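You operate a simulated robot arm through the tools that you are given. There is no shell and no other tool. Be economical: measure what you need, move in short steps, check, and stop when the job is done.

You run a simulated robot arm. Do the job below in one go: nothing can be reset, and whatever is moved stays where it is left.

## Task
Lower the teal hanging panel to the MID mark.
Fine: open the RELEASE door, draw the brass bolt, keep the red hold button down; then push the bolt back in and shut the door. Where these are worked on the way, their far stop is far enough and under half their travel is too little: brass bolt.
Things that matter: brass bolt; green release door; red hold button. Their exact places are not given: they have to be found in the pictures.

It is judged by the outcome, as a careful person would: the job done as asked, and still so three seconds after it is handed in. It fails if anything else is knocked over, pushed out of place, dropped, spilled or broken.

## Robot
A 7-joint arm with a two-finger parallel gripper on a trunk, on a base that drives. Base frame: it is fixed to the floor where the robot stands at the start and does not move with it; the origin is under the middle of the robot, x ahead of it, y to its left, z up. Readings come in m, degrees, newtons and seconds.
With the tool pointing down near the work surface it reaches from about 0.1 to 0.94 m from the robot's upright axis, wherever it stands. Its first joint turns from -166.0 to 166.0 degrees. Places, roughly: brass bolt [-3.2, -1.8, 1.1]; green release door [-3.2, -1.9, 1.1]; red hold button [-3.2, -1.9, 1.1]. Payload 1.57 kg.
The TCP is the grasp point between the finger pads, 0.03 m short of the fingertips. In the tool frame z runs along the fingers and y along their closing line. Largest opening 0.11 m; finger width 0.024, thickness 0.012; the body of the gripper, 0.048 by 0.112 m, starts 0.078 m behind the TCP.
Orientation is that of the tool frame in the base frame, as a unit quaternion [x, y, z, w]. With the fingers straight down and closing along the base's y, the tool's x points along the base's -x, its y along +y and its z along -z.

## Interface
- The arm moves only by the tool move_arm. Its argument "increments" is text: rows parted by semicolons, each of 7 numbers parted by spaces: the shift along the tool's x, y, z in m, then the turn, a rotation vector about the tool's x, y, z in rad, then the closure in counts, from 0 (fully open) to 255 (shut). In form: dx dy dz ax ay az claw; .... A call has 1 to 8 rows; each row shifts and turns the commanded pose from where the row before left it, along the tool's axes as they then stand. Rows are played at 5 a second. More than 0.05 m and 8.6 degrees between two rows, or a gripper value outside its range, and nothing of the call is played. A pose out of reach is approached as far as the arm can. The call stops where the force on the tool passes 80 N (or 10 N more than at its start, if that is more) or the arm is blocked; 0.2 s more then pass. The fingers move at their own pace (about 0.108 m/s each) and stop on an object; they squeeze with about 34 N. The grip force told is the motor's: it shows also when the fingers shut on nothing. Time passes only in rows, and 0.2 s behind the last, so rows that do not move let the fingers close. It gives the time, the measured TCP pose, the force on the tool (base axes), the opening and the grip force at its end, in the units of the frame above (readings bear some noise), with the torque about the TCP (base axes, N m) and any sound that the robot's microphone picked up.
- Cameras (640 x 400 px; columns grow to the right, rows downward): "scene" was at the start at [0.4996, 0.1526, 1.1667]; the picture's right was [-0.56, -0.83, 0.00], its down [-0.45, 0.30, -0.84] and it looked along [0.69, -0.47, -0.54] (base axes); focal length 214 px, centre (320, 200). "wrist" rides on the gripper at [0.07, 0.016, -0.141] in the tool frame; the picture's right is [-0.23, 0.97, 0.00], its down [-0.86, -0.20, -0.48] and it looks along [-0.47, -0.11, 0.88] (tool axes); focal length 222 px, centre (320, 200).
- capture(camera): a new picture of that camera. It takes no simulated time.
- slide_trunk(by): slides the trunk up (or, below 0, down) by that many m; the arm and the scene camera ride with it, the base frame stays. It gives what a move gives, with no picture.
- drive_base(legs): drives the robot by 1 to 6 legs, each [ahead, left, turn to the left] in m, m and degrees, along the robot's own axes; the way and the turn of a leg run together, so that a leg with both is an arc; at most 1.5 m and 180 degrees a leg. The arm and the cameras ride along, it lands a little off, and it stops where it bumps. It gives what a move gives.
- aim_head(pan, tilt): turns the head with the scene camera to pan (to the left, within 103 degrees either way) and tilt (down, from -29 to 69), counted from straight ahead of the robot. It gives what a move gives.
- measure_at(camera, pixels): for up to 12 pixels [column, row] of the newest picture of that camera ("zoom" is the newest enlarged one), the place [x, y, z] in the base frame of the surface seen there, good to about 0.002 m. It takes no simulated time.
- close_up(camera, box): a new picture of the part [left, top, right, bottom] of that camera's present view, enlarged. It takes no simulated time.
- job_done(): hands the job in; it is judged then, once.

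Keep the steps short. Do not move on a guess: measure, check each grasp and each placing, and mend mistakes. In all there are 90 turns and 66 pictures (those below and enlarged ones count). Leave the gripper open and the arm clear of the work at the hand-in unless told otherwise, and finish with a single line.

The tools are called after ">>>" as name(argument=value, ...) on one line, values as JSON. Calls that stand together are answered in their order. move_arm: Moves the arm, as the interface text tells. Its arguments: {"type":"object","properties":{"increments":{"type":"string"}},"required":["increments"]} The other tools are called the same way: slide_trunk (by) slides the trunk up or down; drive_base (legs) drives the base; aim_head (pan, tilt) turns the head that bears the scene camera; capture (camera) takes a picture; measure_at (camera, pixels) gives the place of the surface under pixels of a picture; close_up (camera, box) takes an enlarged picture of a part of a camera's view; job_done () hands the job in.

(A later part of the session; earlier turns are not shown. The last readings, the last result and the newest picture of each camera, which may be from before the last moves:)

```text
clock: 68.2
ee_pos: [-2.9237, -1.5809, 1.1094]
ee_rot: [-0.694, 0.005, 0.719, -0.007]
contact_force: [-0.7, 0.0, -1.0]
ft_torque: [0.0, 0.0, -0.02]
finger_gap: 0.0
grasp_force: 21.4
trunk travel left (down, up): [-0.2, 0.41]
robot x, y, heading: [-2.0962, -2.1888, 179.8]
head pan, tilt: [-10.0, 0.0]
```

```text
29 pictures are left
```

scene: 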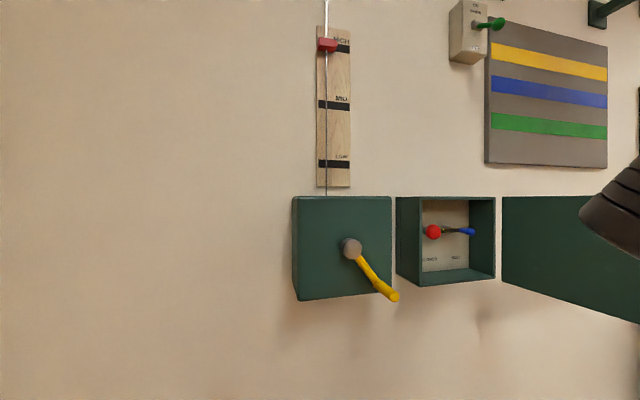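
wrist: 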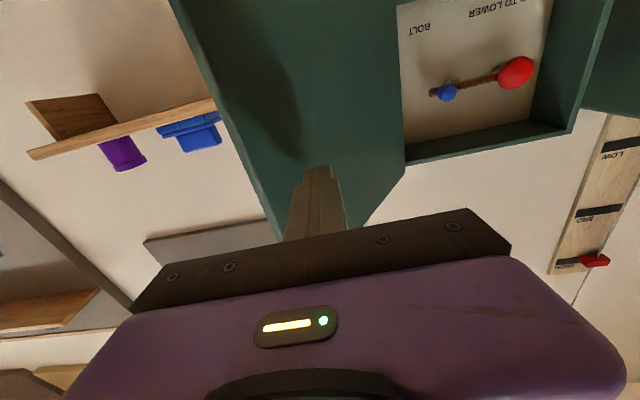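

Door stays at ~120°. I go back to in front of the knob, fingers open ~0.045 m.

>>> move_arm(increments="0 0.042 -0.01 0 0 0 160;0 0.042 0 0 0 0 160;0 0.042 0 0 0 0 160;0 0.042 0 0 0 0 160;0 0.042 0.03 0 0 0 160;0 0 0.05 0 0 0 160;0 0 0 0 0 0 160")

>>> capture(camera="wrist")

```text
refused: row 5 steps farther than a row can; nothing moved
```

```text
28 pictures are left
```

wrist: 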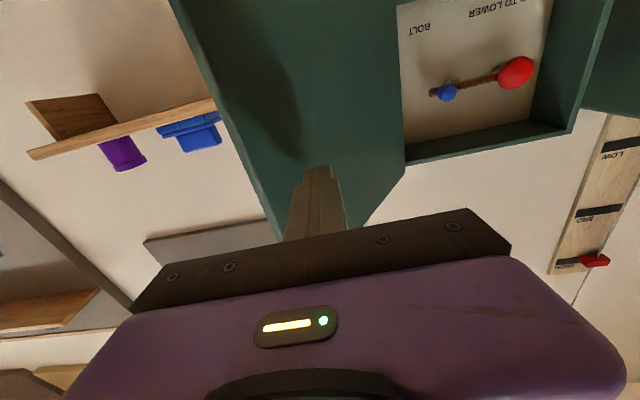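

Row too long; I split it.

>>> move_arm(increments="0 0.042 -0.01 0 0 0 160;0 0.042 0 0 0 0 160;0 0.042 0 0 0 0 160;0 0.042 0 0 0 0 160;0 0.042 0.01 0 0 0 160;0 0 0.05 0 0 0 160;0 0 0.02 0 0 0 160;0 0 0 0 0 0 160")

>>> capture(camera="wrist")

```text
clock: 70.0
ee_pos: [-2.998, -1.7931, 1.0952]
ee_rot: [-0.707, 0.003, 0.708, -0.007]
contact_force: [0.5, 0.1, 0.5]
ft_torque: [0.0, -0.01, 0.01]
finger_gap: 0.0409
grasp_force: 0.0
trunk travel left (down, up): [-0.2, 0.41]
robot x, y, heading: [-2.0921, -2.1914, 179.6]
head pan, tilt: [-10.0, 0.0]
```

```text
27 pictures are left
```

wrist: 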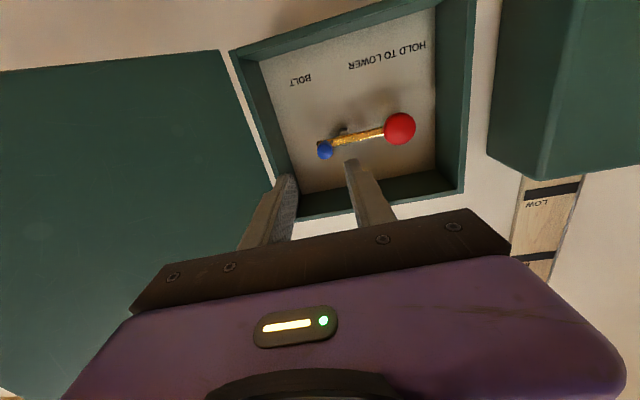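

Knob sits between the fingers. To avoid over-stretching I drive 0.1 m closer and raise the hand 24 mm.

>>> drive_base(legs=[[0.1, 0, 0]])

>>> move_arm(increments="-0.024 0 0 0 0 0 160;0 0 0 0 0 0 160")

>>> capture(camera="wrist")

>>> measure_at(camera="wrist", pixels=[[325, 150], [320, 160]])

```text
clock: 71.2
ee_pos: [-3.0973, -1.7885, 1.0925]
ee_rot: [-0.706, 0.007, 0.708, -0.008]
contact_force: [0.6, 0.1, 0.4]
ft_torque: [-0.01, 0.02, 0.02]
finger_gap: 0.041
grasp_force: 0.2
trunk travel left (down, up): [-0.2, 0.41]
robot x, y, heading: [-2.1946, -2.1923, 180.2]
head pan, tilt: [-10.0, 0.0]
```

```text
clock: 72.0
ee_pos: [-3.0997, -1.7883, 1.0843]
ee_rot: [0.723, -0.011, -0.691, 0.013]
contact_force: [1.0, 0.1, 0.1]
ft_torque: [-0.04, 0.0, 0.03]
finger_gap: 0.0409
grasp_force: 0.0
trunk travel left (down, up): [-0.2, 0.41]
robot x, y, heading: [-2.1952, -2.1874, 179.9]
head pan, tilt: [-10.0, 0.0]
stopped in row 2: the arm was blocked; the commanded pose is now the measured one
```

```text
26 pictures are left
```

wrist: 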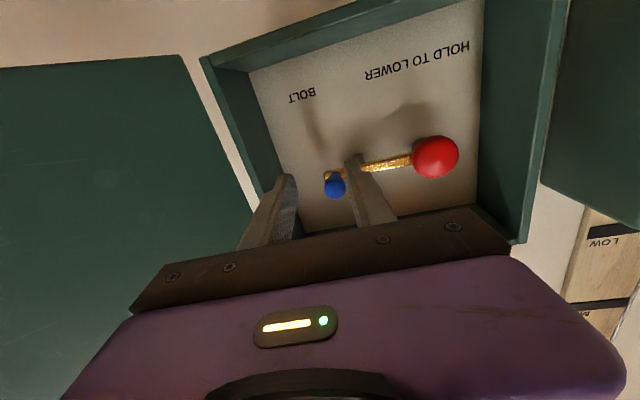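

```text
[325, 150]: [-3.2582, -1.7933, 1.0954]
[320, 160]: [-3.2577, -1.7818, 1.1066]
```

An upward arm motion was blocked with no tool force (arm posture limit). I use the trunk instead: up 0.033 m.

>>> slide_trunk(by=0.033)

>>> move_arm(increments="0 0 0 0 -0.04 0 160;0 0 0 0 0 0 160")

>>> capture(camera="wrist")

```text
clock: 72.7
ee_pos: [-3.1003, -1.7873, 1.118]
ee_rot: [0.722, -0.012, -0.692, 0.011]
contact_force: [-0.9, 0.3, -1.0]
ft_torque: [0.0, 0.02, 0.01]
finger_gap: 0.041
grasp_force: 0.0
trunk travel left (down, up): [-0.233, 0.377]
robot x, y, heading: [-2.1947, -2.1921, 180.0]
head pan, tilt: [-10.0, 0.0]
```

```text
clock: 73.3
ee_pos: [-3.099, -1.7876, 1.1188]
ee_rot: [0.708, -0.012, -0.707, 0.011]
contact_force: [0.5, 0.2, 0.5]
ft_torque: [0.0, -0.01, 0.01]
finger_gap: 0.0409
grasp_force: 0.0
trunk travel left (down, up): [-0.233, 0.377]
robot x, y, heading: [-2.1902, -2.191, 180.0]
head pan, tilt: [-10.0, 0.0]
```

```text
25 pictures are left
```

wrist: 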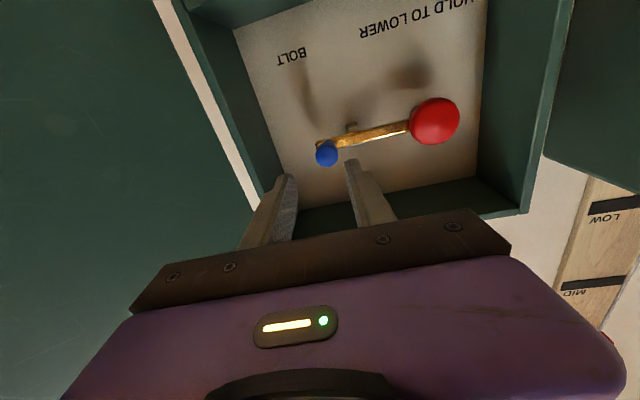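

Square and level at z 1.119. I shift 5 mm and advance 0.073 m onto the knob, then close.

>>> move_arm(increments="0 0.005 0.035 0 0 0 160;0 0 0.038 0 0 0 160;0 0 0 0 0 0 160;0 0 0 0 0 0 255;0 0 0 0 0 0 255;0 0 0 0 0 0 255")

>>> capture(camera="wrist")

```text
clock: 74.7
ee_pos: [-3.1733, -1.7935, 1.1253]
ee_rot: [-0.705, 0.011, 0.709, -0.011]
contact_force: [-2.5, 0.8, 4.8]
ft_torque: [-0.08, 0.51, 0.79]
finger_gap: 0.0249
grasp_force: 36.2
trunk travel left (down, up): [-0.233, 0.377]
robot x, y, heading: [-2.1925, -2.1949, 179.9]
head pan, tilt: [-10.0, 0.0]
```

```text
24 pictures are left
```

wrist: 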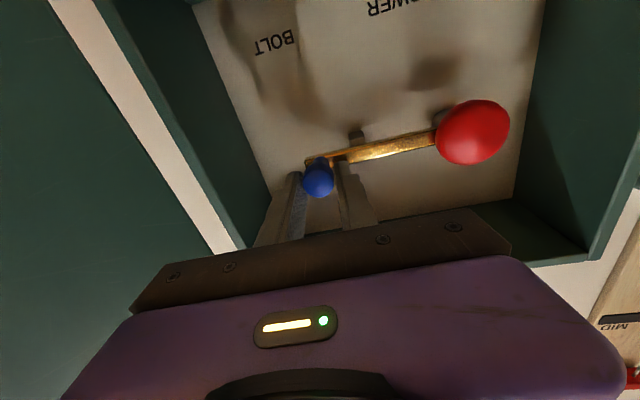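

Knob held (0.025 m). I draw it toward +y by 0.04 m.

>>> move_arm(increments="0 -0.01 0 0 0 0 255;0 -0.01 0 0 0 0 255;0 -0.01 0 0 0 0 255;0 -0.01 0 0 0 0 255;0 0 0 0 0 0 255")

>>> capture(camera="wrist")

```text
clock: 75.9
ee_pos: [-3.1731, -1.7551, 1.1239]
ee_rot: [-0.705, 0.008, 0.709, -0.013]
contact_force: [-29.1, -8.0, 15.2]
ft_torque: [-0.08, 0.46, 0.86]
finger_gap: 0.0251
grasp_force: 36.7
trunk travel left (down, up): [-0.233, 0.377]
robot x, y, heading: [-2.1969, -2.1906, 179.8]
head pan, tilt: [-10.0, 0.0]
```

```text
23 pictures are left
```

wrist: 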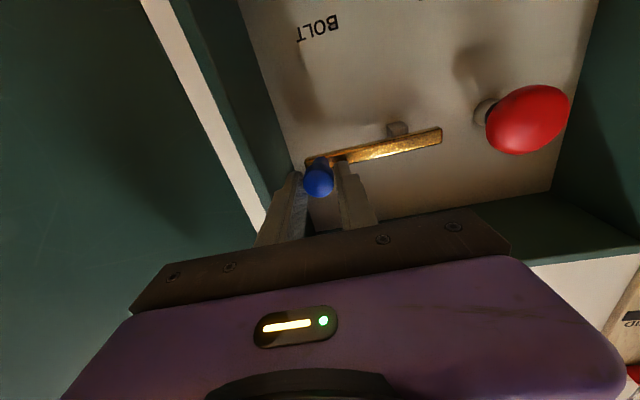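

The bolt slid with the hand, clear of the button. I try the last bit to the stop in small steps.

>>> move_arm(increments="0 -0.006 0 0 0 0 255;0 -0.006 0 0 0 0 255;0 0 0 0 0 0 255")

```text
clock: 76.7
ee_pos: [-3.1747, -1.7536, 1.1236]
ee_rot: [-0.704, 0.001, 0.71, -0.022]
contact_force: [30.1, -66.0, 7.0]
ft_torque: [-0.31, -0.52, 2.14]
finger_gap: 0.0244
grasp_force: 36.1
trunk travel left (down, up): [-0.233, 0.377]
robot x, y, heading: [-2.1931, -2.1899, 180.0]
head pan, tilt: [-10.0, 0.0]
```

That is the stop (66 N). I ease off, open and back out 0.09 m.

>>> move_arm(increments="0 0.011 0 0 0 0 255;0 0 0 0 0 0 180;0 0 0 0 0 0 180;0 0 -0.045 0 0 0 180;0 0 -0.045 0 0 0 180;0 0 0 0 0 0 255;0 0 0 0 0 0 255")

>>> capture(camera="wrist")

>>> measure_at(camera="wrist", pixels=[[435, 130], [460, 120], [440, 110], [430, 150], [415, 130], [415, 120]])

```text
clock: 78.3
ee_pos: [-3.0826, -1.7512, 1.1163]
ee_rot: [0.708, -0.012, -0.706, 0.011]
contact_force: [-0.8, -0.3, -0.3]
ft_torque: [0.03, 0.0, 0.03]
finger_gap: 0.0
grasp_force: 21.3
trunk travel left (down, up): [-0.233, 0.377]
robot x, y, heading: [-2.1949, -2.1876, 180.2]
head pan, tilt: [-10.0, 0.0]
```

```text
22 pictures are left
```

wrist: 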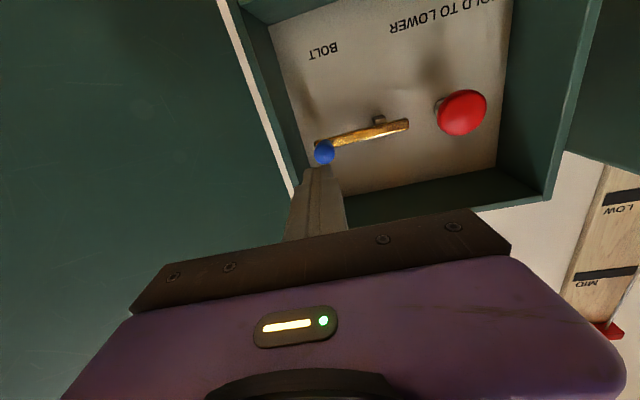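

```text
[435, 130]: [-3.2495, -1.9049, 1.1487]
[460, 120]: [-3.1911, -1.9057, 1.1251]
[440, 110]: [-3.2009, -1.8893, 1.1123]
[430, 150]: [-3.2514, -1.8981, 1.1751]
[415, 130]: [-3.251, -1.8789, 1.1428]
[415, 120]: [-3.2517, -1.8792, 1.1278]
```

Bolt is drawn and stays. Next I move in front of the button (y −1.912, z 1.119) with fingers shut.

>>> move_arm(increments="0 0.04 0 0 0 0 255;0 0.04 0 0 0 0 255;0 0.04 0 0 0 0 255;0 0.04 0 0 0 0 255;0 0 0 0 0 0 255")

>>> capture(camera="wrist")

>>> capture(camera="scene")

```text
clock: 79.5
ee_pos: [-3.0828, -1.9105, 1.1049]
ee_rot: [0.719, -0.012, -0.695, 0.009]
contact_force: [-1.2, 0.0, -0.1]
ft_torque: [0.03, 0.03, -0.01]
finger_gap: 0.0002
grasp_force: 21.0
trunk travel left (down, up): [-0.233, 0.377]
robot x, y, heading: [-2.193, -2.1919, 179.6]
head pan, tilt: [-10.0, 0.0]
```

```text
21 pictures are left
```

wrist: 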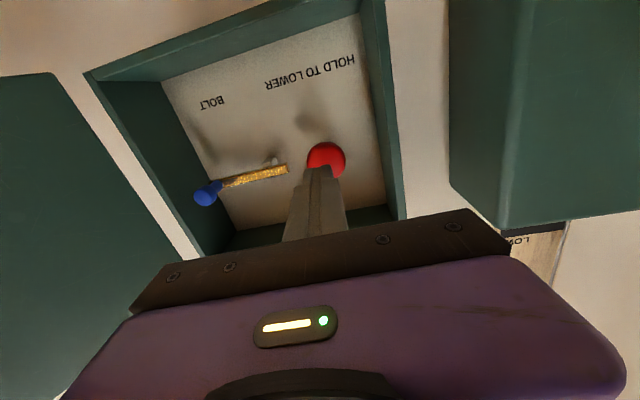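

```text
20 pictures are left
```

scene: 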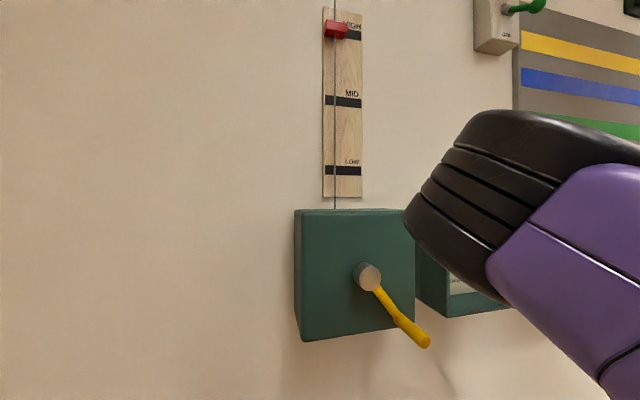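

The scale stays visible while I press. Hand sagged to z 1.105; I raise the trunk 13 mm, level, and advance to just short of the button.

>>> slide_trunk(by=0.013)

>>> move_arm(increments="0 0 0.03 0 -0.034 0 255;0 0.002 0.03 0 0 0 255;0 0 0 0 0 0 255")

>>> capture(camera="wrist")

```text
clock: 80.1
ee_pos: [-3.083, -1.9112, 1.1207]
ee_rot: [0.719, -0.009, -0.695, 0.008]
contact_force: [0.1, -0.2, 0.4]
ft_torque: [-0.01, 0.04, 0.0]
finger_gap: 0.0
grasp_force: 21.2
trunk travel left (down, up): [-0.246, 0.364]
robot x, y, heading: [-2.1918, -2.1923, 180.1]
head pan, tilt: [-10.0, 0.0]
```

```text
clock: 80.9
ee_pos: [-3.1419, -1.914, 1.1319]
ee_rot: [-0.7, 0.009, 0.714, -0.009]
contact_force: [-0.1, -0.7, -0.6]
ft_torque: [0.01, 0.03, 0.01]
finger_gap: 0.0001
grasp_force: 21.3
trunk travel left (down, up): [-0.246, 0.364]
robot x, y, heading: [-2.1915, -2.1942, 180.1]
head pan, tilt: [-10.0, 0.0]
```

```text
19 pictures are left
```

wrist: 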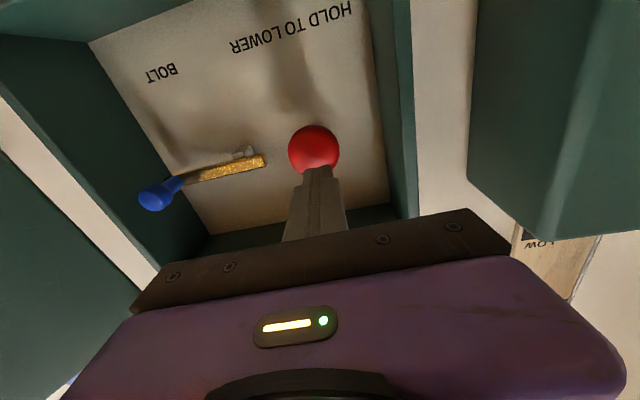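

Drifted up to z 1.132. I lower the trunk 12 mm and measure the button.

>>> slide_trunk(by=-0.012)

>>> measure_at(camera="wrist", pixels=[[313, 148], [292, 150], [336, 145], [313, 128], [318, 160]])

>>> close_up(camera="scene", box=[280, 0, 408, 200])

>>> measure_at(camera="scene", pixels=[[335, 28], [340, 28], [344, 28], [355, 34], [355, 101], [355, 170]])

```text
clock: 81.5
ee_pos: [-3.1423, -1.9121, 1.1188]
ee_rot: [-0.7, 0.011, 0.714, -0.01]
contact_force: [0.1, -0.4, 0.4]
ft_torque: [-0.01, -0.01, 0.02]
finger_gap: 0.0
grasp_force: 21.0
trunk travel left (down, up): [-0.234, 0.376]
robot x, y, heading: [-2.1935, -2.1931, 179.9]
head pan, tilt: [-10.0, 0.0]
```

```text
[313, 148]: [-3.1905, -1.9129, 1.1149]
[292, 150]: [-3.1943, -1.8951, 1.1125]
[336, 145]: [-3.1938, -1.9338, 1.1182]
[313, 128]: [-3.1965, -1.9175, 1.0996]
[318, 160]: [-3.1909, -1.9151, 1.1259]
```

```text
2.00 times, centred on (344, 100) of scene
```

zoom: 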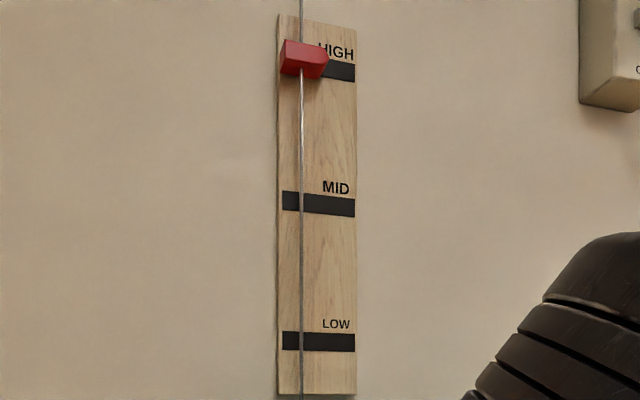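

```text
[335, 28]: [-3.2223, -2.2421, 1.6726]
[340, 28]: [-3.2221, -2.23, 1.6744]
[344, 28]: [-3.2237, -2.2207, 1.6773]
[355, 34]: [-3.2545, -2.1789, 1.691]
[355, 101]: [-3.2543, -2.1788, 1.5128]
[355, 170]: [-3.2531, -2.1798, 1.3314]
```

I measure the pointer's upper and lower front edges to find its true centre.

>>> measure_at(camera="zoom", pixels=[[310, 44], [310, 50], [310, 60], [310, 66], [310, 72], [310, 76], [326, 60], [345, 61], [345, 81], [345, 194], [345, 215]])

```text
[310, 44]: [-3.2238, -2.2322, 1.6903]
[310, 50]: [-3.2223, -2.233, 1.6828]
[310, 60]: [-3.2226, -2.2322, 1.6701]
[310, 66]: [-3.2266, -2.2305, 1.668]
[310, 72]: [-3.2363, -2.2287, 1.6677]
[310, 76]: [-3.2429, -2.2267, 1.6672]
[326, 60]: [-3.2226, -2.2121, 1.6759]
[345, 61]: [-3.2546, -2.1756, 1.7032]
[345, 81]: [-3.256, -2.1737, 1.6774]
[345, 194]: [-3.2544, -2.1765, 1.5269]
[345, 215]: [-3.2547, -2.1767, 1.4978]
```

Pointer spans z 1.667–1.692 (centre 1.680); MID centre 1.512, so it must drop ≈0.168 m. I press gently now.

>>> move_arm(increments="0 0 0.014 0 0 0 255;0 0 0.01 0 0 0 255")

>>> capture(camera="scene")

```text
clock: 82.1
ee_pos: [-3.1657, -1.9124, 1.1266]
ee_rot: [-0.694, 0.013, 0.719, -0.011]
contact_force: [5.0, -3.0, -3.1]
ft_torque: [-0.03, -0.1, 0.14]
finger_gap: 0.0
grasp_force: 21.4
trunk travel left (down, up): [-0.234, 0.376]
robot x, y, heading: [-2.1947, -2.1895, 179.9]
head pan, tilt: [-10.0, 0.0]
```

```text
17 pictures are left
```

scene: 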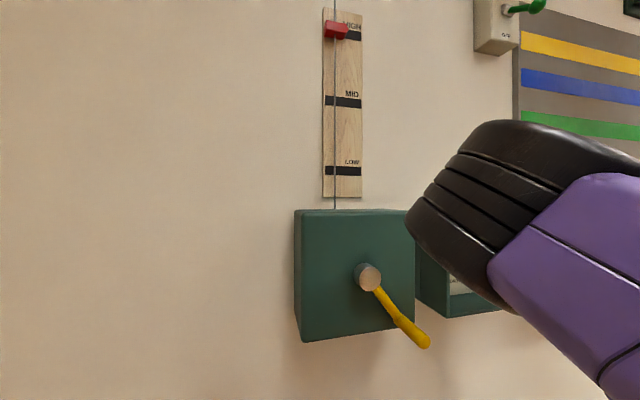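

Contact (5 N), no motion yet. I press 8 mm further and hold briefly.

>>> move_arm(increments="0 0 0.008 0 0 0 255;0 0 0 0 0 0 255")

>>> capture(camera="scene")

>>> measure_at(camera="scene", pixels=[[340, 28], [340, 30], [340, 32], [340, 34], [340, 36], [340, 38], [340, 40], [340, 44]])

```text
clock: 82.7
ee_pos: [-3.1726, -1.9119, 1.1312]
ee_rot: [-0.693, 0.013, 0.721, -0.011]
contact_force: [9.0, -1.4, -5.3]
ft_torque: [0.05, -0.21, 0.13]
finger_gap: 0.0001
grasp_force: 21.3
trunk travel left (down, up): [-0.234, 0.376]
robot x, y, heading: [-2.1922, -2.1904, 180.2]
head pan, tilt: [-10.0, 0.0]
heard: click
```

```text
16 pictures are left
```

scene: 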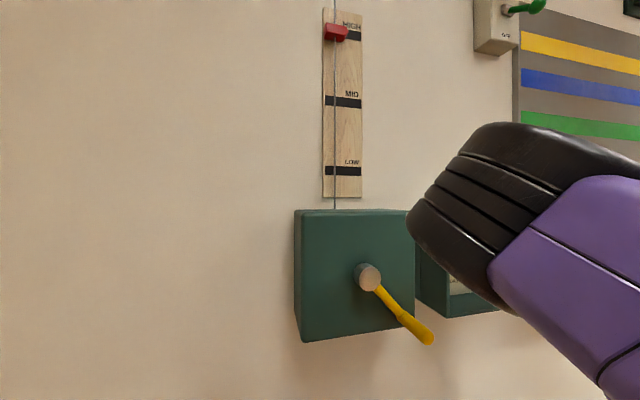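

```text
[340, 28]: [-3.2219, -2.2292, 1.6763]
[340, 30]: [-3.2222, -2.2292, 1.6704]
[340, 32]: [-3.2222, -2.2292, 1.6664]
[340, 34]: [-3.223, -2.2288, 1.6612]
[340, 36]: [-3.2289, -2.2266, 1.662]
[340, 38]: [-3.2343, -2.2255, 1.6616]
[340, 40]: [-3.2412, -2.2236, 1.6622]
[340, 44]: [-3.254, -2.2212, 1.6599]
```

A click, and the pointer began to fall (bottom 1.667→1.662). I hold 0.8 s and measure the rate.

>>> move_arm(increments="0 0 0 0 0 0 255;0 0 0 0 0 0 255;0 0 0 0 0 0 255")

>>> capture(camera="scene")

>>> measure_at(camera="scene", pixels=[[340, 36], [340, 39], [340, 42], [340, 45], [340, 48], [340, 51], [340, 54], [340, 57], [340, 60]])

```text
clock: 83.5
ee_pos: [-3.1734, -1.9113, 1.1311]
ee_rot: [-0.693, 0.013, 0.721, -0.01]
contact_force: [8.8, 3.3, -2.3]
ft_torque: [0.05, -0.12, -0.01]
finger_gap: 0.0
grasp_force: 21.1
trunk travel left (down, up): [-0.234, 0.376]
robot x, y, heading: [-2.1921, -2.1907, 180.1]
head pan, tilt: [-10.0, 0.0]
```

```text
15 pictures are left
```

scene: 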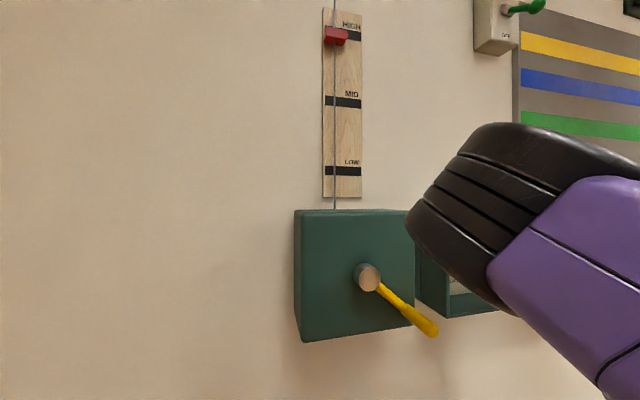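

```text
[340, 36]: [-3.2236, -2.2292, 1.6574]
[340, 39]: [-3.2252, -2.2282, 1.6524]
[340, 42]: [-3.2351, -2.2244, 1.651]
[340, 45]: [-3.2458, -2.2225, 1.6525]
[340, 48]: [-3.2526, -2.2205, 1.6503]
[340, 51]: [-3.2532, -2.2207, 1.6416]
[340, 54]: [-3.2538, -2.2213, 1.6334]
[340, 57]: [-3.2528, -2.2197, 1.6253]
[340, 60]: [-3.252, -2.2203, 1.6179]
```

Rate ≈0.0125 m/s; about 12 s to go. The crank turns slowly and clears my hand. I hold ~5.4 s and check.

>>> move_arm(increments="0 0 0 0 0 0 255;0 0 0 0 0 0 255;0 0 0 0 0 0 255;0 0 0 0 0 0 255;0 0 0 0 0 0 255;0 0 0 0 0 0 255;0 0 0 0 0 0 255;0 0 0 0 0 0 255")

>>> move_arm(increments="0 0 0 0 0 0 255;0 0 0 0 0 0 255;0 0 0 0 0 0 255;0 0 0 0 0 0 255;0 0 0 0 0 0 255;0 0 0 0 0 0 255;0 0 0 0 0 0 255;0 0 0 0 0 0 255")

>>> move_arm(increments="0 0 0 0 0 0 255;0 0 0 0 0 0 255;0 0 0 0 0 0 255;0 0 0 0 0 0 255;0 0 0 0 0 0 255;0 0 0 0 0 0 255;0 0 0 0 0 0 255;0 0 0 0 0 0 255")

>>> capture(camera="scene")

>>> measure_at(camera="scene", pixels=[[340, 56], [340, 59], [340, 62], [340, 65], [340, 68], [340, 71], [340, 74], [340, 77], [340, 80]])

```text
clock: 85.3
ee_pos: [-3.172, -1.9125, 1.1309]
ee_rot: [-0.693, 0.012, 0.721, -0.011]
contact_force: [11.5, 4.1, 3.2]
ft_torque: [-0.01, -0.06, -0.03]
finger_gap: 0.0001
grasp_force: 21.6
trunk travel left (down, up): [-0.234, 0.376]
robot x, y, heading: [-2.1904, -2.1923, 179.7]
head pan, tilt: [-10.0, 0.0]
```

```text
clock: 87.1
ee_pos: [-3.1734, -1.9131, 1.1308]
ee_rot: [-0.694, 0.012, 0.72, -0.01]
contact_force: [12.3, 0.2, 0.9]
ft_torque: [0.0, -0.07, 0.1]
finger_gap: 0.0
grasp_force: 20.8
trunk travel left (down, up): [-0.234, 0.376]
robot x, y, heading: [-2.1955, -2.1939, 180.2]
head pan, tilt: [-10.0, 0.0]
```

```text
clock: 88.9
ee_pos: [-3.1727, -1.9134, 1.1317]
ee_rot: [-0.694, 0.012, 0.72, -0.01]
contact_force: [11.8, -1.8, 0.2]
ft_torque: [-0.03, -0.11, 0.09]
finger_gap: 0.0
grasp_force: 21.5
trunk travel left (down, up): [-0.234, 0.376]
robot x, y, heading: [-2.1932, -2.189, 180.0]
head pan, tilt: [-10.0, 0.0]
```

```text
14 pictures are left
```

scene: 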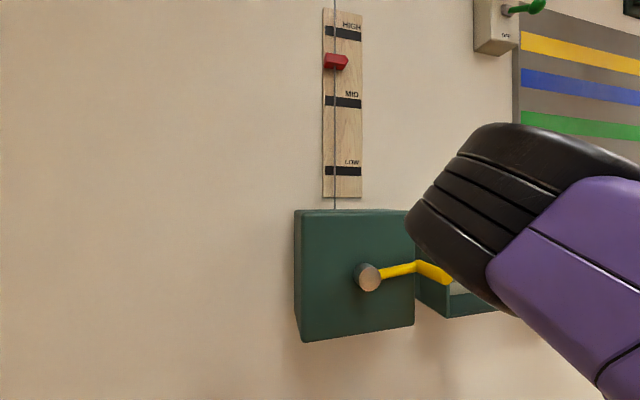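

```text
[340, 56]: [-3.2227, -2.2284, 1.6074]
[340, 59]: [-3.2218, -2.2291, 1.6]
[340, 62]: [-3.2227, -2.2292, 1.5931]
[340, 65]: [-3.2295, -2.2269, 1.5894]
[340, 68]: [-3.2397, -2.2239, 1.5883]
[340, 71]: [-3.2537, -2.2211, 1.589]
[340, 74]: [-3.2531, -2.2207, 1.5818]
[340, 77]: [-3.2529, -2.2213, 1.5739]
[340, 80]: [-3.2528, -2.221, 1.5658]
```

0.063 m in 5.4 s (0.0117 m/s); ~7.6 s remain. The crank points toward my wrist; I check its clearance.

>>> measure_at(camera="scene", pixels=[[440, 275], [420, 268], [415, 230], [440, 280]])

```text
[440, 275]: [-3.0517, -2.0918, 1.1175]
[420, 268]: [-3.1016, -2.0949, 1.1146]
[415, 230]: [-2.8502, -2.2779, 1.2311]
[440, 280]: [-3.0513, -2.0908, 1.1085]
```

Clear by more than 0.1 m. I hold another 5.4 s (≈0.063 m) and check.

>>> move_arm(increments="0 0 0 0 0 0 255;0 0 0 0 0 0 255;0 0 0 0 0 0 255;0 0 0 0 0 0 255;0 0 0 0 0 0 255;0 0 0 0 0 0 255;0 0 0 0 0 0 255;0 0 0 0 0 0 255")

>>> move_arm(increments="0 0 0 0 0 0 255;0 0 0 0 0 0 255;0 0 0 0 0 0 255;0 0 0 0 0 0 255;0 0 0 0 0 0 255;0 0 0 0 0 0 255;0 0 0 0 0 0 255;0 0 0 0 0 0 255")

>>> move_arm(increments="0 0 0 0 0 0 255;0 0 0 0 0 0 255;0 0 0 0 0 0 255;0 0 0 0 0 0 255;0 0 0 0 0 0 255;0 0 0 0 0 0 255;0 0 0 0 0 0 255;0 0 0 0 0 0 255")

>>> capture(camera="scene")

>>> measure_at(camera="scene", pixels=[[340, 80], [340, 83], [340, 86], [340, 89], [340, 92], [340, 95], [340, 98], [340, 101], [358, 98], [358, 101], [358, 104], [358, 107]])

```text
clock: 90.7
ee_pos: [-3.1717, -1.9134, 1.1301]
ee_rot: [-0.694, 0.011, 0.72, -0.011]
contact_force: [12.4, -0.1, -0.1]
ft_torque: [-0.02, -0.14, 0.15]
finger_gap: 0.0
grasp_force: 21.3
trunk travel left (down, up): [-0.234, 0.376]
robot x, y, heading: [-2.191, -2.1897, 179.9]
head pan, tilt: [-10.0, 0.0]
```

```text
clock: 92.5
ee_pos: [-3.1728, -1.9135, 1.131]
ee_rot: [-0.694, 0.011, 0.72, -0.011]
contact_force: [11.0, 0.7, -1.5]
ft_torque: [0.0, -0.14, 0.09]
finger_gap: 0.0001
grasp_force: 21.1
trunk travel left (down, up): [-0.234, 0.376]
robot x, y, heading: [-2.1985, -2.1925, 180.1]
head pan, tilt: [-10.0, 0.0]
```

```text
clock: 94.3
ee_pos: [-3.1724, -1.913, 1.1312]
ee_rot: [-0.694, 0.012, 0.72, -0.01]
contact_force: [11.5, 1.2, -0.5]
ft_torque: [0.0, -0.13, 0.07]
finger_gap: 0.0
grasp_force: 21.7
trunk travel left (down, up): [-0.234, 0.376]
robot x, y, heading: [-2.1947, -2.1888, 179.7]
head pan, tilt: [-10.0, 0.0]
```

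```text
13 pictures are left
```

scene: 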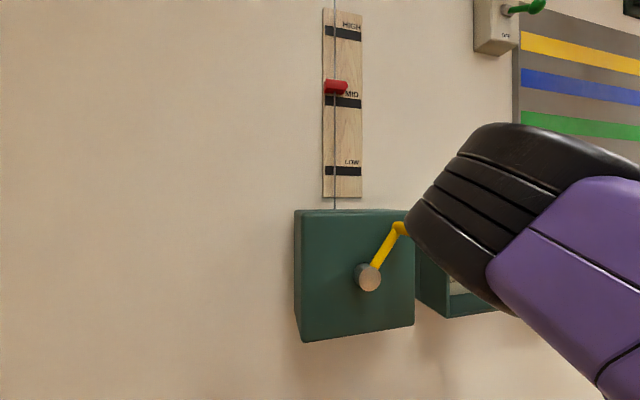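

```text
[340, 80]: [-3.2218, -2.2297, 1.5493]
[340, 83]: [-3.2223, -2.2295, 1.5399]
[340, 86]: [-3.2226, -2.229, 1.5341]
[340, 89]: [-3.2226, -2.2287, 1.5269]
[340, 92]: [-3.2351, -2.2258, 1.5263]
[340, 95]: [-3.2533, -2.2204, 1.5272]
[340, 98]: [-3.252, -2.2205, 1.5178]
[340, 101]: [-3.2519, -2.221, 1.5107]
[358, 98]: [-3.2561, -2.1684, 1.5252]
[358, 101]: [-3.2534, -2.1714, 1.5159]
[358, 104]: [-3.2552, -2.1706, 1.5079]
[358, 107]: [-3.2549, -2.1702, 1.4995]
```

0.027 m left (~2.3 s). I hold 1.6 s and measure again.

>>> move_arm(increments="0 0 0 0 0 0 255;0 0 0 0 0 0 255;0 0 0 0 0 0 255;0 0 0 0 0 0 255;0 0 0 0 0 0 255;0 0 0 0 0 0 255;0 0 0 0 0 0 255")

>>> close_up(camera="scene", box=[280, 60, 408, 140])

>>> measure_at(camera="zoom", pixels=[[300, 150], [300, 160], [300, 170], [300, 180], [300, 190], [300, 130], [300, 120], [380, 190], [380, 200], [380, 215], [380, 230], [380, 240]])

```text
clock: 95.9
ee_pos: [-3.1733, -1.9132, 1.1312]
ee_rot: [-0.693, 0.012, 0.721, -0.012]
contact_force: [11.4, 1.7, 0.0]
ft_torque: [-0.02, -0.1, 0.08]
finger_gap: 0.0
grasp_force: 21.6
trunk travel left (down, up): [-0.234, 0.376]
robot x, y, heading: [-2.1896, -2.1902, 179.7]
head pan, tilt: [-10.0, 0.0]
```

```text
5.00 times, centred on (344, 100) of scene
```

zoom: 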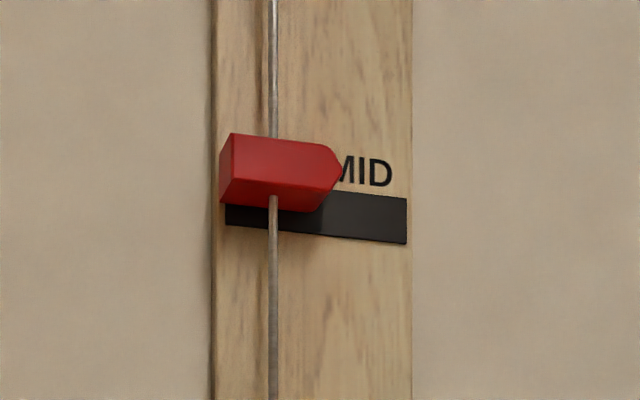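

```text
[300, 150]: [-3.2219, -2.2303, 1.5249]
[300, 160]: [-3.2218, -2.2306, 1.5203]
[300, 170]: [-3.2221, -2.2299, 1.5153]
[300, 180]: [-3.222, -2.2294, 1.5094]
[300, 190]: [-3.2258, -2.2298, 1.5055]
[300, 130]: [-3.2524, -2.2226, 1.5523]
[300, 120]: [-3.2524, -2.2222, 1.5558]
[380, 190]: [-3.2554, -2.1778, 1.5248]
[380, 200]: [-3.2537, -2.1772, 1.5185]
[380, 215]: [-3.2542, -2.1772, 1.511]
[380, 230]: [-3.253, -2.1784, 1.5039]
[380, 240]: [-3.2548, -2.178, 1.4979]
```

Pointer centre 1.519, MID centre 1.510: ~0.75 s left. I hold 0.6 s then pull back quickly.

>>> move_arm(increments="0 0 0 0 0 0 255;0 0 0 0 0 0 255;0 0 0 0 0 0 255;0 0 -0.05 0 0 0 255;0 0 -0.02 0 0 0 255")

>>> close_up(camera="scene", box=[280, 60, 408, 140])

>>> measure_at(camera="zoom", pixels=[[300, 170], [300, 180], [300, 190], [300, 200], [300, 210], [300, 220], [300, 160], [380, 200], [380, 235]])

```text
clock: 97.1
ee_pos: [-3.1038, -1.9103, 1.1043]
ee_rot: [0.708, -0.014, -0.706, 0.009]
contact_force: [-0.2, -0.5, 0.0]
ft_torque: [0.01, 0.03, -0.05]
finger_gap: 0.0
grasp_force: 21.5
trunk travel left (down, up): [-0.234, 0.376]
robot x, y, heading: [-2.1945, -2.1938, 180.0]
head pan, tilt: [-10.0, 0.0]
```

```text
5.00 times, centred on (344, 100) of scene
```

zoom: 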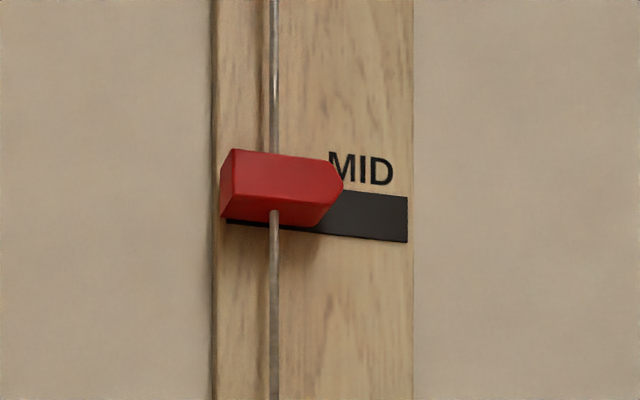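

```text
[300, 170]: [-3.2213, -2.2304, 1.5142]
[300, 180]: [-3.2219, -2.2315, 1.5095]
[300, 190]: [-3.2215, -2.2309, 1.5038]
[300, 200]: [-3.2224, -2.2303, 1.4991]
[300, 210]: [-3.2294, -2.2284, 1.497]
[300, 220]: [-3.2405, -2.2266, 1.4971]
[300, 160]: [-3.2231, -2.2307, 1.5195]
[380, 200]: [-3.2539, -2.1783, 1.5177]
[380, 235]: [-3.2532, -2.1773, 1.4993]
```

Pointer centre ≈1.510, on the MID mark, and hand is off the button. Next the bolt: I lift the trunk 14 mm and go in front of the knob (y −1.754).

>>> slide_trunk(by=0.014)

>>> move_arm(increments="0 -0.04 0 0 0 0 178;0 -0.04 0 0 0 0 178;0 -0.04 0 0 0 0 178;0 -0.036 0 0 0 0 178;0 0 0 0 0 0 178")

>>> capture(camera="wrist")

>>> measure_at(camera="wrist", pixels=[[325, 150], [320, 155], [330, 155], [315, 150], [300, 165]])

```text
clock: 97.8
ee_pos: [-3.1044, -1.9146, 1.1207]
ee_rot: [0.707, -0.011, -0.707, 0.008]
contact_force: [-0.1, -0.1, -0.5]
ft_torque: [-0.01, -0.01, 0.01]
finger_gap: 0.0001
grasp_force: 21.1
trunk travel left (down, up): [-0.248, 0.362]
robot x, y, heading: [-2.1916, -2.1924, 180.2]
head pan, tilt: [-10.0, 0.0]
```

```text
clock: 99.0
ee_pos: [-3.1042, -1.7575, 1.1384]
ee_rot: [-0.693, 0.011, 0.721, -0.011]
contact_force: [0.5, -0.7, -0.6]
ft_torque: [0.02, -0.01, 0.0]
finger_gap: 0.0334
grasp_force: 0.0
trunk travel left (down, up): [-0.248, 0.362]
robot x, y, heading: [-2.1921, -2.1932, 180.1]
head pan, tilt: [-10.0, 0.0]
```

```text
10 pictures are left
```

wrist: 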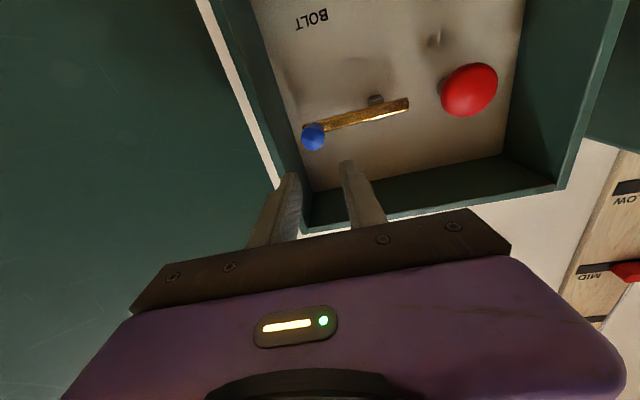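

```text
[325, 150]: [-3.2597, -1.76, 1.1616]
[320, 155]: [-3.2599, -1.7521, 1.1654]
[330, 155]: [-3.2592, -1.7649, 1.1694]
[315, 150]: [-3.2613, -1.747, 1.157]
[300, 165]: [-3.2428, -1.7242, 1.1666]
```

Hand rose to z 1.138. I measure the knob and correct with trunk −0.024 and pitch.

>>> measure_at(camera="wrist", pixels=[[313, 137], [304, 137], [323, 135], [313, 146]])

>>> slide_trunk(by=-0.022)

>>> move_arm(increments="0 0 0 0 0.04 0 178;0 0 0 0 0 0 178")

>>> capture(camera="wrist")

```text
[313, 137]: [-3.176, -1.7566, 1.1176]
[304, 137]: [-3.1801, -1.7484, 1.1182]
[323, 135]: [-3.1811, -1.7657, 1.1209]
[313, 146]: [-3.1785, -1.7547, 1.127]
```

```text
clock: 99.6
ee_pos: [-3.1033, -1.7573, 1.1143]
ee_rot: [-0.694, 0.011, 0.72, -0.01]
contact_force: [0.4, -0.2, 0.3]
ft_torque: [0.02, -0.02, 0.04]
finger_gap: 0.0332
grasp_force: 0.1
trunk travel left (down, up): [-0.226, 0.384]
robot x, y, heading: [-2.1926, -2.1923, 179.9]
head pan, tilt: [-10.0, 0.0]
```

```text
clock: 100.2
ee_pos: [-3.1038, -1.7572, 1.1155]
ee_rot: [0.708, -0.012, -0.706, 0.011]
contact_force: [0.5, -0.2, 0.0]
ft_torque: [0.0, 0.03, 0.02]
finger_gap: 0.0331
grasp_force: 0.0
trunk travel left (down, up): [-0.226, 0.384]
robot x, y, heading: [-2.1955, -2.1909, 179.9]
head pan, tilt: [-10.0, 0.0]
```

```text
9 pictures are left
```

wrist: 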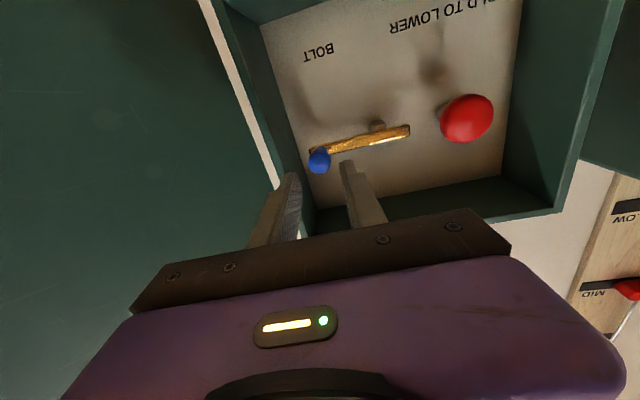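

Lined up (knob y −1.757, z ≈1.12). I advance 0.07 m and close.

>>> move_arm(increments="0 0 0.03 0 0 0 178;0 0 0.025 0 0 0 178;0 0 0.015 0 0 0 178;0 0 0 0 0 0 255;0 0 0 0 0 0 255;0 0 0 0 0 0 255")

```text
clock: 101.6
ee_pos: [-3.1721, -1.7569, 1.1161]
ee_rot: [0.708, -0.012, -0.706, 0.01]
contact_force: [9.5, 1.3, -0.2]
ft_torque: [-0.04, -0.01, 0.82]
finger_gap: 0.0247
grasp_force: 36.4
trunk travel left (down, up): [-0.226, 0.384]
robot x, y, heading: [-2.1927, -2.1893, 180.1]
head pan, tilt: [-10.0, 0.0]
```

Held (0.0247 m). I push the bolt back −y by 0.04 m to its seat.

>>> move_arm(increments="0 0.01 0 0 0 0 255;0 0.01 0 0 0 0 255;0 0.01 0 0 0 0 255;0 0.01 0 0 0 0 255;0 0.004 0 0 0 0 255;0 0 0 0 0 0 255")

>>> capture(camera="wrist")

```text
clock: 103.0
ee_pos: [-3.1715, -1.7963, 1.1163]
ee_rot: [0.709, -0.016, -0.705, 0.008]
contact_force: [11.8, 27.5, -8.9]
ft_torque: [-0.02, -0.46, 0.33]
finger_gap: 0.0251
grasp_force: 36.8
trunk travel left (down, up): [-0.226, 0.384]
robot x, y, heading: [-2.193, -2.1904, 179.6]
head pan, tilt: [-10.0, 0.0]
```

```text
8 pictures are left
```

wrist: 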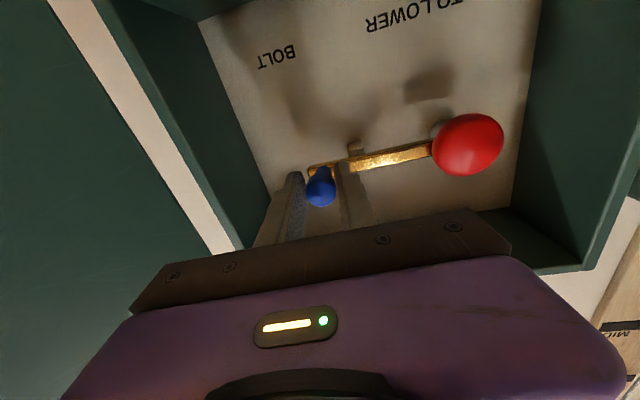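

Bolt is back at its seat (27 N at the stop). I open and back out.

>>> move_arm(increments="0 -0.003 0 0 0 0 255;0 0 0 0 0 0 175;0 0 0 0 0 0 175;0 0 -0.05 0 0 0 175;0 0 -0.05 0 0 0 175;0 0 -0.05 0 0 0 175;0 0 -0.05 0 0 0 255;0 0 -0.04 0 0 0 255")

>>> capture(camera="wrist")

```text
clock: 104.8
ee_pos: [-2.9391, -1.8029, 1.0943]
ee_rot: [0.723, -0.009, -0.691, 0.013]
contact_force: [-0.4, -0.5, 0.1]
ft_torque: [0.0, -0.01, 0.01]
finger_gap: 0.0
grasp_force: 21.0
out of reach, approached as far as the arm can: row 8
trunk travel left (down, up): [-0.226, 0.384]
robot x, y, heading: [-2.1951, -2.1909, 180.0]
head pan, tilt: [-10.0, 0.0]
```

```text
7 pictures are left
```

wrist: 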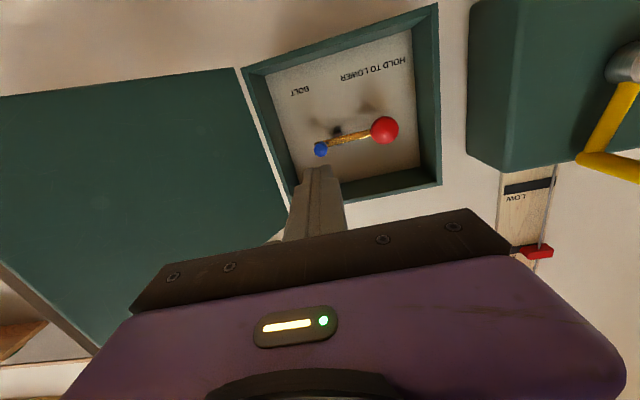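

The arm can't retract more; I measure the door's tip and back the base 0.12 m.

>>> measure_at(camera="wrist", pixels=[[95, 345], [130, 290], [40, 290], [10, 110], [230, 90], [5, 255]])

>>> drive_base(legs=[[-0.12, 0, 0]])

```text
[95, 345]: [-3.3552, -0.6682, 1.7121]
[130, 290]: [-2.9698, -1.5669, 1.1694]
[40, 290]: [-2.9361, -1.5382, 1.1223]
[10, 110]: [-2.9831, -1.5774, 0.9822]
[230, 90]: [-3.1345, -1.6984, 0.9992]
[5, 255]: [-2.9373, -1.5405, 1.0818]
```

```text
clock: 106.1
ee_pos: [-2.8144, -1.7962, 1.0901]
ee_rot: [0.721, -0.015, -0.693, 0.012]
contact_force: [0.1, -0.1, 0.8]
ft_torque: [-0.04, -0.01, -0.01]
finger_gap: 0.0
grasp_force: 21.3
trunk travel left (down, up): [-0.226, 0.384]
robot x, y, heading: [-2.0734, -2.1901, 179.9]
head pan, tilt: [-10.0, 0.0]
```

The door stands at ~129°, tip near (-2.93,-1.53). I strafe the base right 0.34 m to bring the hand past the tip, outside the door.

>>> drive_base(legs=[[0, -0.34, 0]])

>>> move_arm(increments="0 0 0.05 0 0 0 255;0 0 0.05 0 0 0 255;0 0 0.02 0 0 0 255;0 0 0 0 0 0 255")

>>> capture(camera="wrist")

```text
clock: 108.3
ee_pos: [-2.8145, -1.4533, 1.0873]
ee_rot: [0.724, -0.016, -0.69, 0.014]
contact_force: [-0.2, 0.3, 0.8]
ft_torque: [-0.03, 0.03, 0.01]
finger_gap: 0.0001
grasp_force: 21.3
trunk travel left (down, up): [-0.226, 0.384]
robot x, y, heading: [-2.0689, -1.8487, 179.8]
head pan, tilt: [-10.0, 0.0]
```

```text
clock: 109.3
ee_pos: [-2.9359, -1.4532, 1.0634]
ee_rot: [0.734, -0.016, -0.679, 0.014]
contact_force: [-0.5, 0.7, 0.0]
ft_torque: [0.0, 0.0, 0.0]
finger_gap: 0.0
grasp_force: 21.5
trunk travel left (down, up): [-0.226, 0.384]
robot x, y, heading: [-2.0704, -1.8482, 179.6]
head pan, tilt: [-10.0, 0.0]
```

```text
6 pictures are left
```

wrist: 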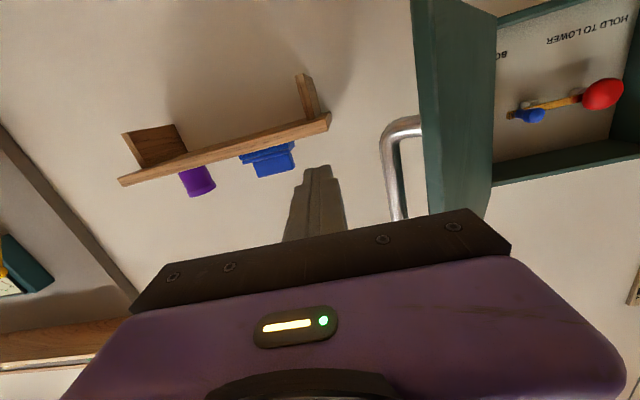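

The hand is outside the door, by the handle. I sweep toward −y with the arm to swing the door.

>>> move_arm(increments="0 0.03 0 0 0 0 255;0 0.03 0 0 0 0 255;0 0.03 0 0 0 0 255;0 0.03 0 0 0 0 255;0 0.03 0 0 0 0 255;0 0 0 0 0 0 255")

>>> drive_base(legs=[[0, 0.2, 0]])

>>> capture(camera="wrist")

```text
clock: 110.4
ee_pos: [-2.9212, -1.5493, 1.0559]
ee_rot: [0.745, -0.038, -0.667, -0.008]
contact_force: [11.1, 5.6, 2.8]
ft_torque: [-0.11, 0.14, 0.18]
finger_gap: 0.0002
grasp_force: 21.1
trunk travel left (down, up): [-0.226, 0.384]
robot x, y, heading: [-2.0712, -1.8447, 179.7]
head pan, tilt: [-10.0, 0.0]
stopped in row 5: the force on the tool passed its limit at 96 N (the readings are from after the stop); the commanded pose is now the measured one
```

```text
clock: 111.3
ee_pos: [-2.9099, -1.5676, 1.0548]
ee_rot: [0.746, -0.05, -0.664, -0.022]
contact_force: [4.3, 1.9, 1.2]
ft_torque: [-0.05, 0.06, 0.08]
finger_gap: 0.0
grasp_force: 21.6
trunk travel left (down, up): [-0.226, 0.384]
robot x, y, heading: [-2.0685, -1.8805, 179.6]
head pan, tilt: [-10.0, 0.0]
stopped in leg 1: the force on the tool passed its limit at 94 N (the readings are from after the stop); the commanded pose is now the measured one
```

```text
5 pictures are left
```

wrist: 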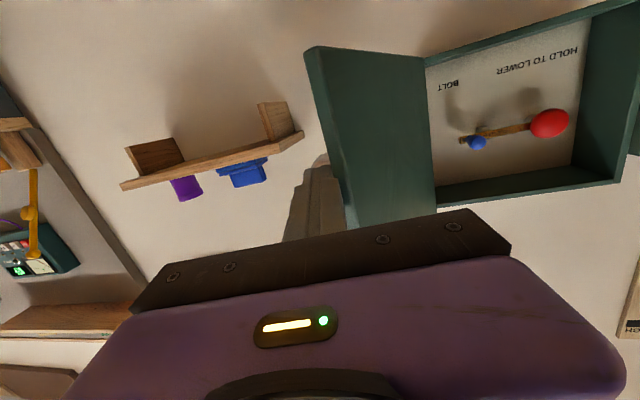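

Force peaked at ~95 N: the fingertip was wedged on the tip side of the handle bar, pushing toward the hinge. I back off +y, straighten, raise the trunk, then go deeper so the finger's side meets the bar.

>>> move_arm(increments="0 -0.03 0 0 0 0 255;0 -0.04 0 -0.05 -0.06 0 255;0 -0.04 0 -0.05 -0.058 0 255;0 -0.02 0 0 0 0 255;0 0 0 0 0 0 255")

>>> slide_trunk(by=0.035)

>>> capture(camera="wrist")

>>> measure_at(camera="wrist", pixels=[[385, 160], [385, 145], [390, 170], [395, 125], [420, 140], [430, 120], [270, 120], [325, 110]])

```text
clock: 112.5
ee_pos: [-2.8991, -1.4376, 1.0507]
ee_rot: [-0.706, 0.016, 0.708, -0.011]
contact_force: [0.2, 0.6, 0.6]
ft_torque: [-0.04, 0.02, -0.02]
finger_gap: 0.0
grasp_force: 21.2
trunk travel left (down, up): [-0.226, 0.384]
robot x, y, heading: [-2.0708, -1.8812, 179.8]
head pan, tilt: [-10.0, 0.0]
```

```text
clock: 113.3
ee_pos: [-2.8987, -1.4386, 1.0858]
ee_rot: [-0.706, 0.016, 0.708, -0.013]
contact_force: [-0.6, -0.1, -0.4]
ft_torque: [-0.01, -0.01, 0.0]
finger_gap: 0.0
grasp_force: 21.2
trunk travel left (down, up): [-0.261, 0.349]
robot x, y, heading: [-2.0721, -1.8808, 179.6]
head pan, tilt: [-10.0, 0.0]
```

```text
4 pictures are left
```

wrist: 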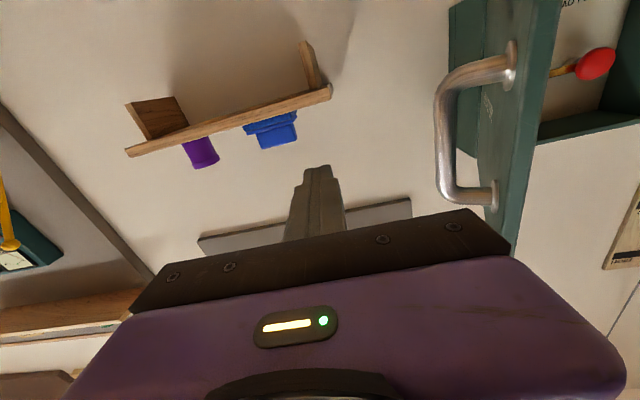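

```text
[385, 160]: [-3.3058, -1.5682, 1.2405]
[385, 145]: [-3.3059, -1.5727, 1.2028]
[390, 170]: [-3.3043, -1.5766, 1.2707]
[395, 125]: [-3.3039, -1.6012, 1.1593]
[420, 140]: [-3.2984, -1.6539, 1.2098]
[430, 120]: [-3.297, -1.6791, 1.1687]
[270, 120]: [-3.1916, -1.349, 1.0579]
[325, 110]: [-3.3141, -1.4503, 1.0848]
```

The door actually swung some. I measure bar and door edge.

>>> measure_at(camera="wrist", pixels=[[441, 130], [445, 170], [441, 100], [490, 120], [520, 150], [460, 130], [530, 110], [510, 220]])

```text
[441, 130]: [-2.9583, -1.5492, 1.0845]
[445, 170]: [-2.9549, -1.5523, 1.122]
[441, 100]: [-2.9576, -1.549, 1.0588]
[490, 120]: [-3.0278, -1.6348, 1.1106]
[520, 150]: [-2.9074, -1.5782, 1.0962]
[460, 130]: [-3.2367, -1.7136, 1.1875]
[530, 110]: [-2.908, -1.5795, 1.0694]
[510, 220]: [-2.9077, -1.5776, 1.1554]
```

Bar at (-2.962,-1.555), door edge (-2.907,-1.578), ~118° open. I advance 0.056 m so the finger's side meets the bar, then sweep −y slowly while drawing back slightly.

>>> move_arm(increments="0 0 0.03 0 0 0 255;0 0 0.026 0 0 0 255;0 0.03 0 0 0 0 255;0 0.03 0 0 0 0 255;0 0.02 -0.002 0 0 0 255;0 0.02 -0.005 0 0 0 255;0 0.02 -0.005 0 0 0 255;0 0 0 0 0 0 255")

>>> move_arm(increments="0 0.02 -0.005 0 0 0 255;0 0.02 -0.004 0 0 0 255;0 0.02 -0.003 0 0 0 255;0 0.02 -0.002 0 0 0 255;0 0 0 0 0 0 255")

```text
clock: 115.1
ee_pos: [-2.9423, -1.5566, 1.0659]
ee_rot: [0.719, -0.02, -0.694, 0.013]
contact_force: [0.5, -0.1, -0.4]
ft_torque: [-0.02, 0.0, -0.01]
finger_gap: 0.0002
grasp_force: 21.7
trunk travel left (down, up): [-0.261, 0.349]
robot x, y, heading: [-2.0721, -1.8769, 179.4]
head pan, tilt: [-10.0, 0.0]
```

```text
clock: 116.3
ee_pos: [-2.9297, -1.6362, 1.0726]
ee_rot: [0.719, -0.017, -0.694, 0.01]
contact_force: [-1.5, 0.5, 0.1]
ft_torque: [-0.01, -0.05, -0.03]
finger_gap: 0.0
grasp_force: 21.8
trunk travel left (down, up): [-0.261, 0.349]
robot x, y, heading: [-2.0681, -1.8821, 179.6]
head pan, tilt: [-10.0, 0.0]
```

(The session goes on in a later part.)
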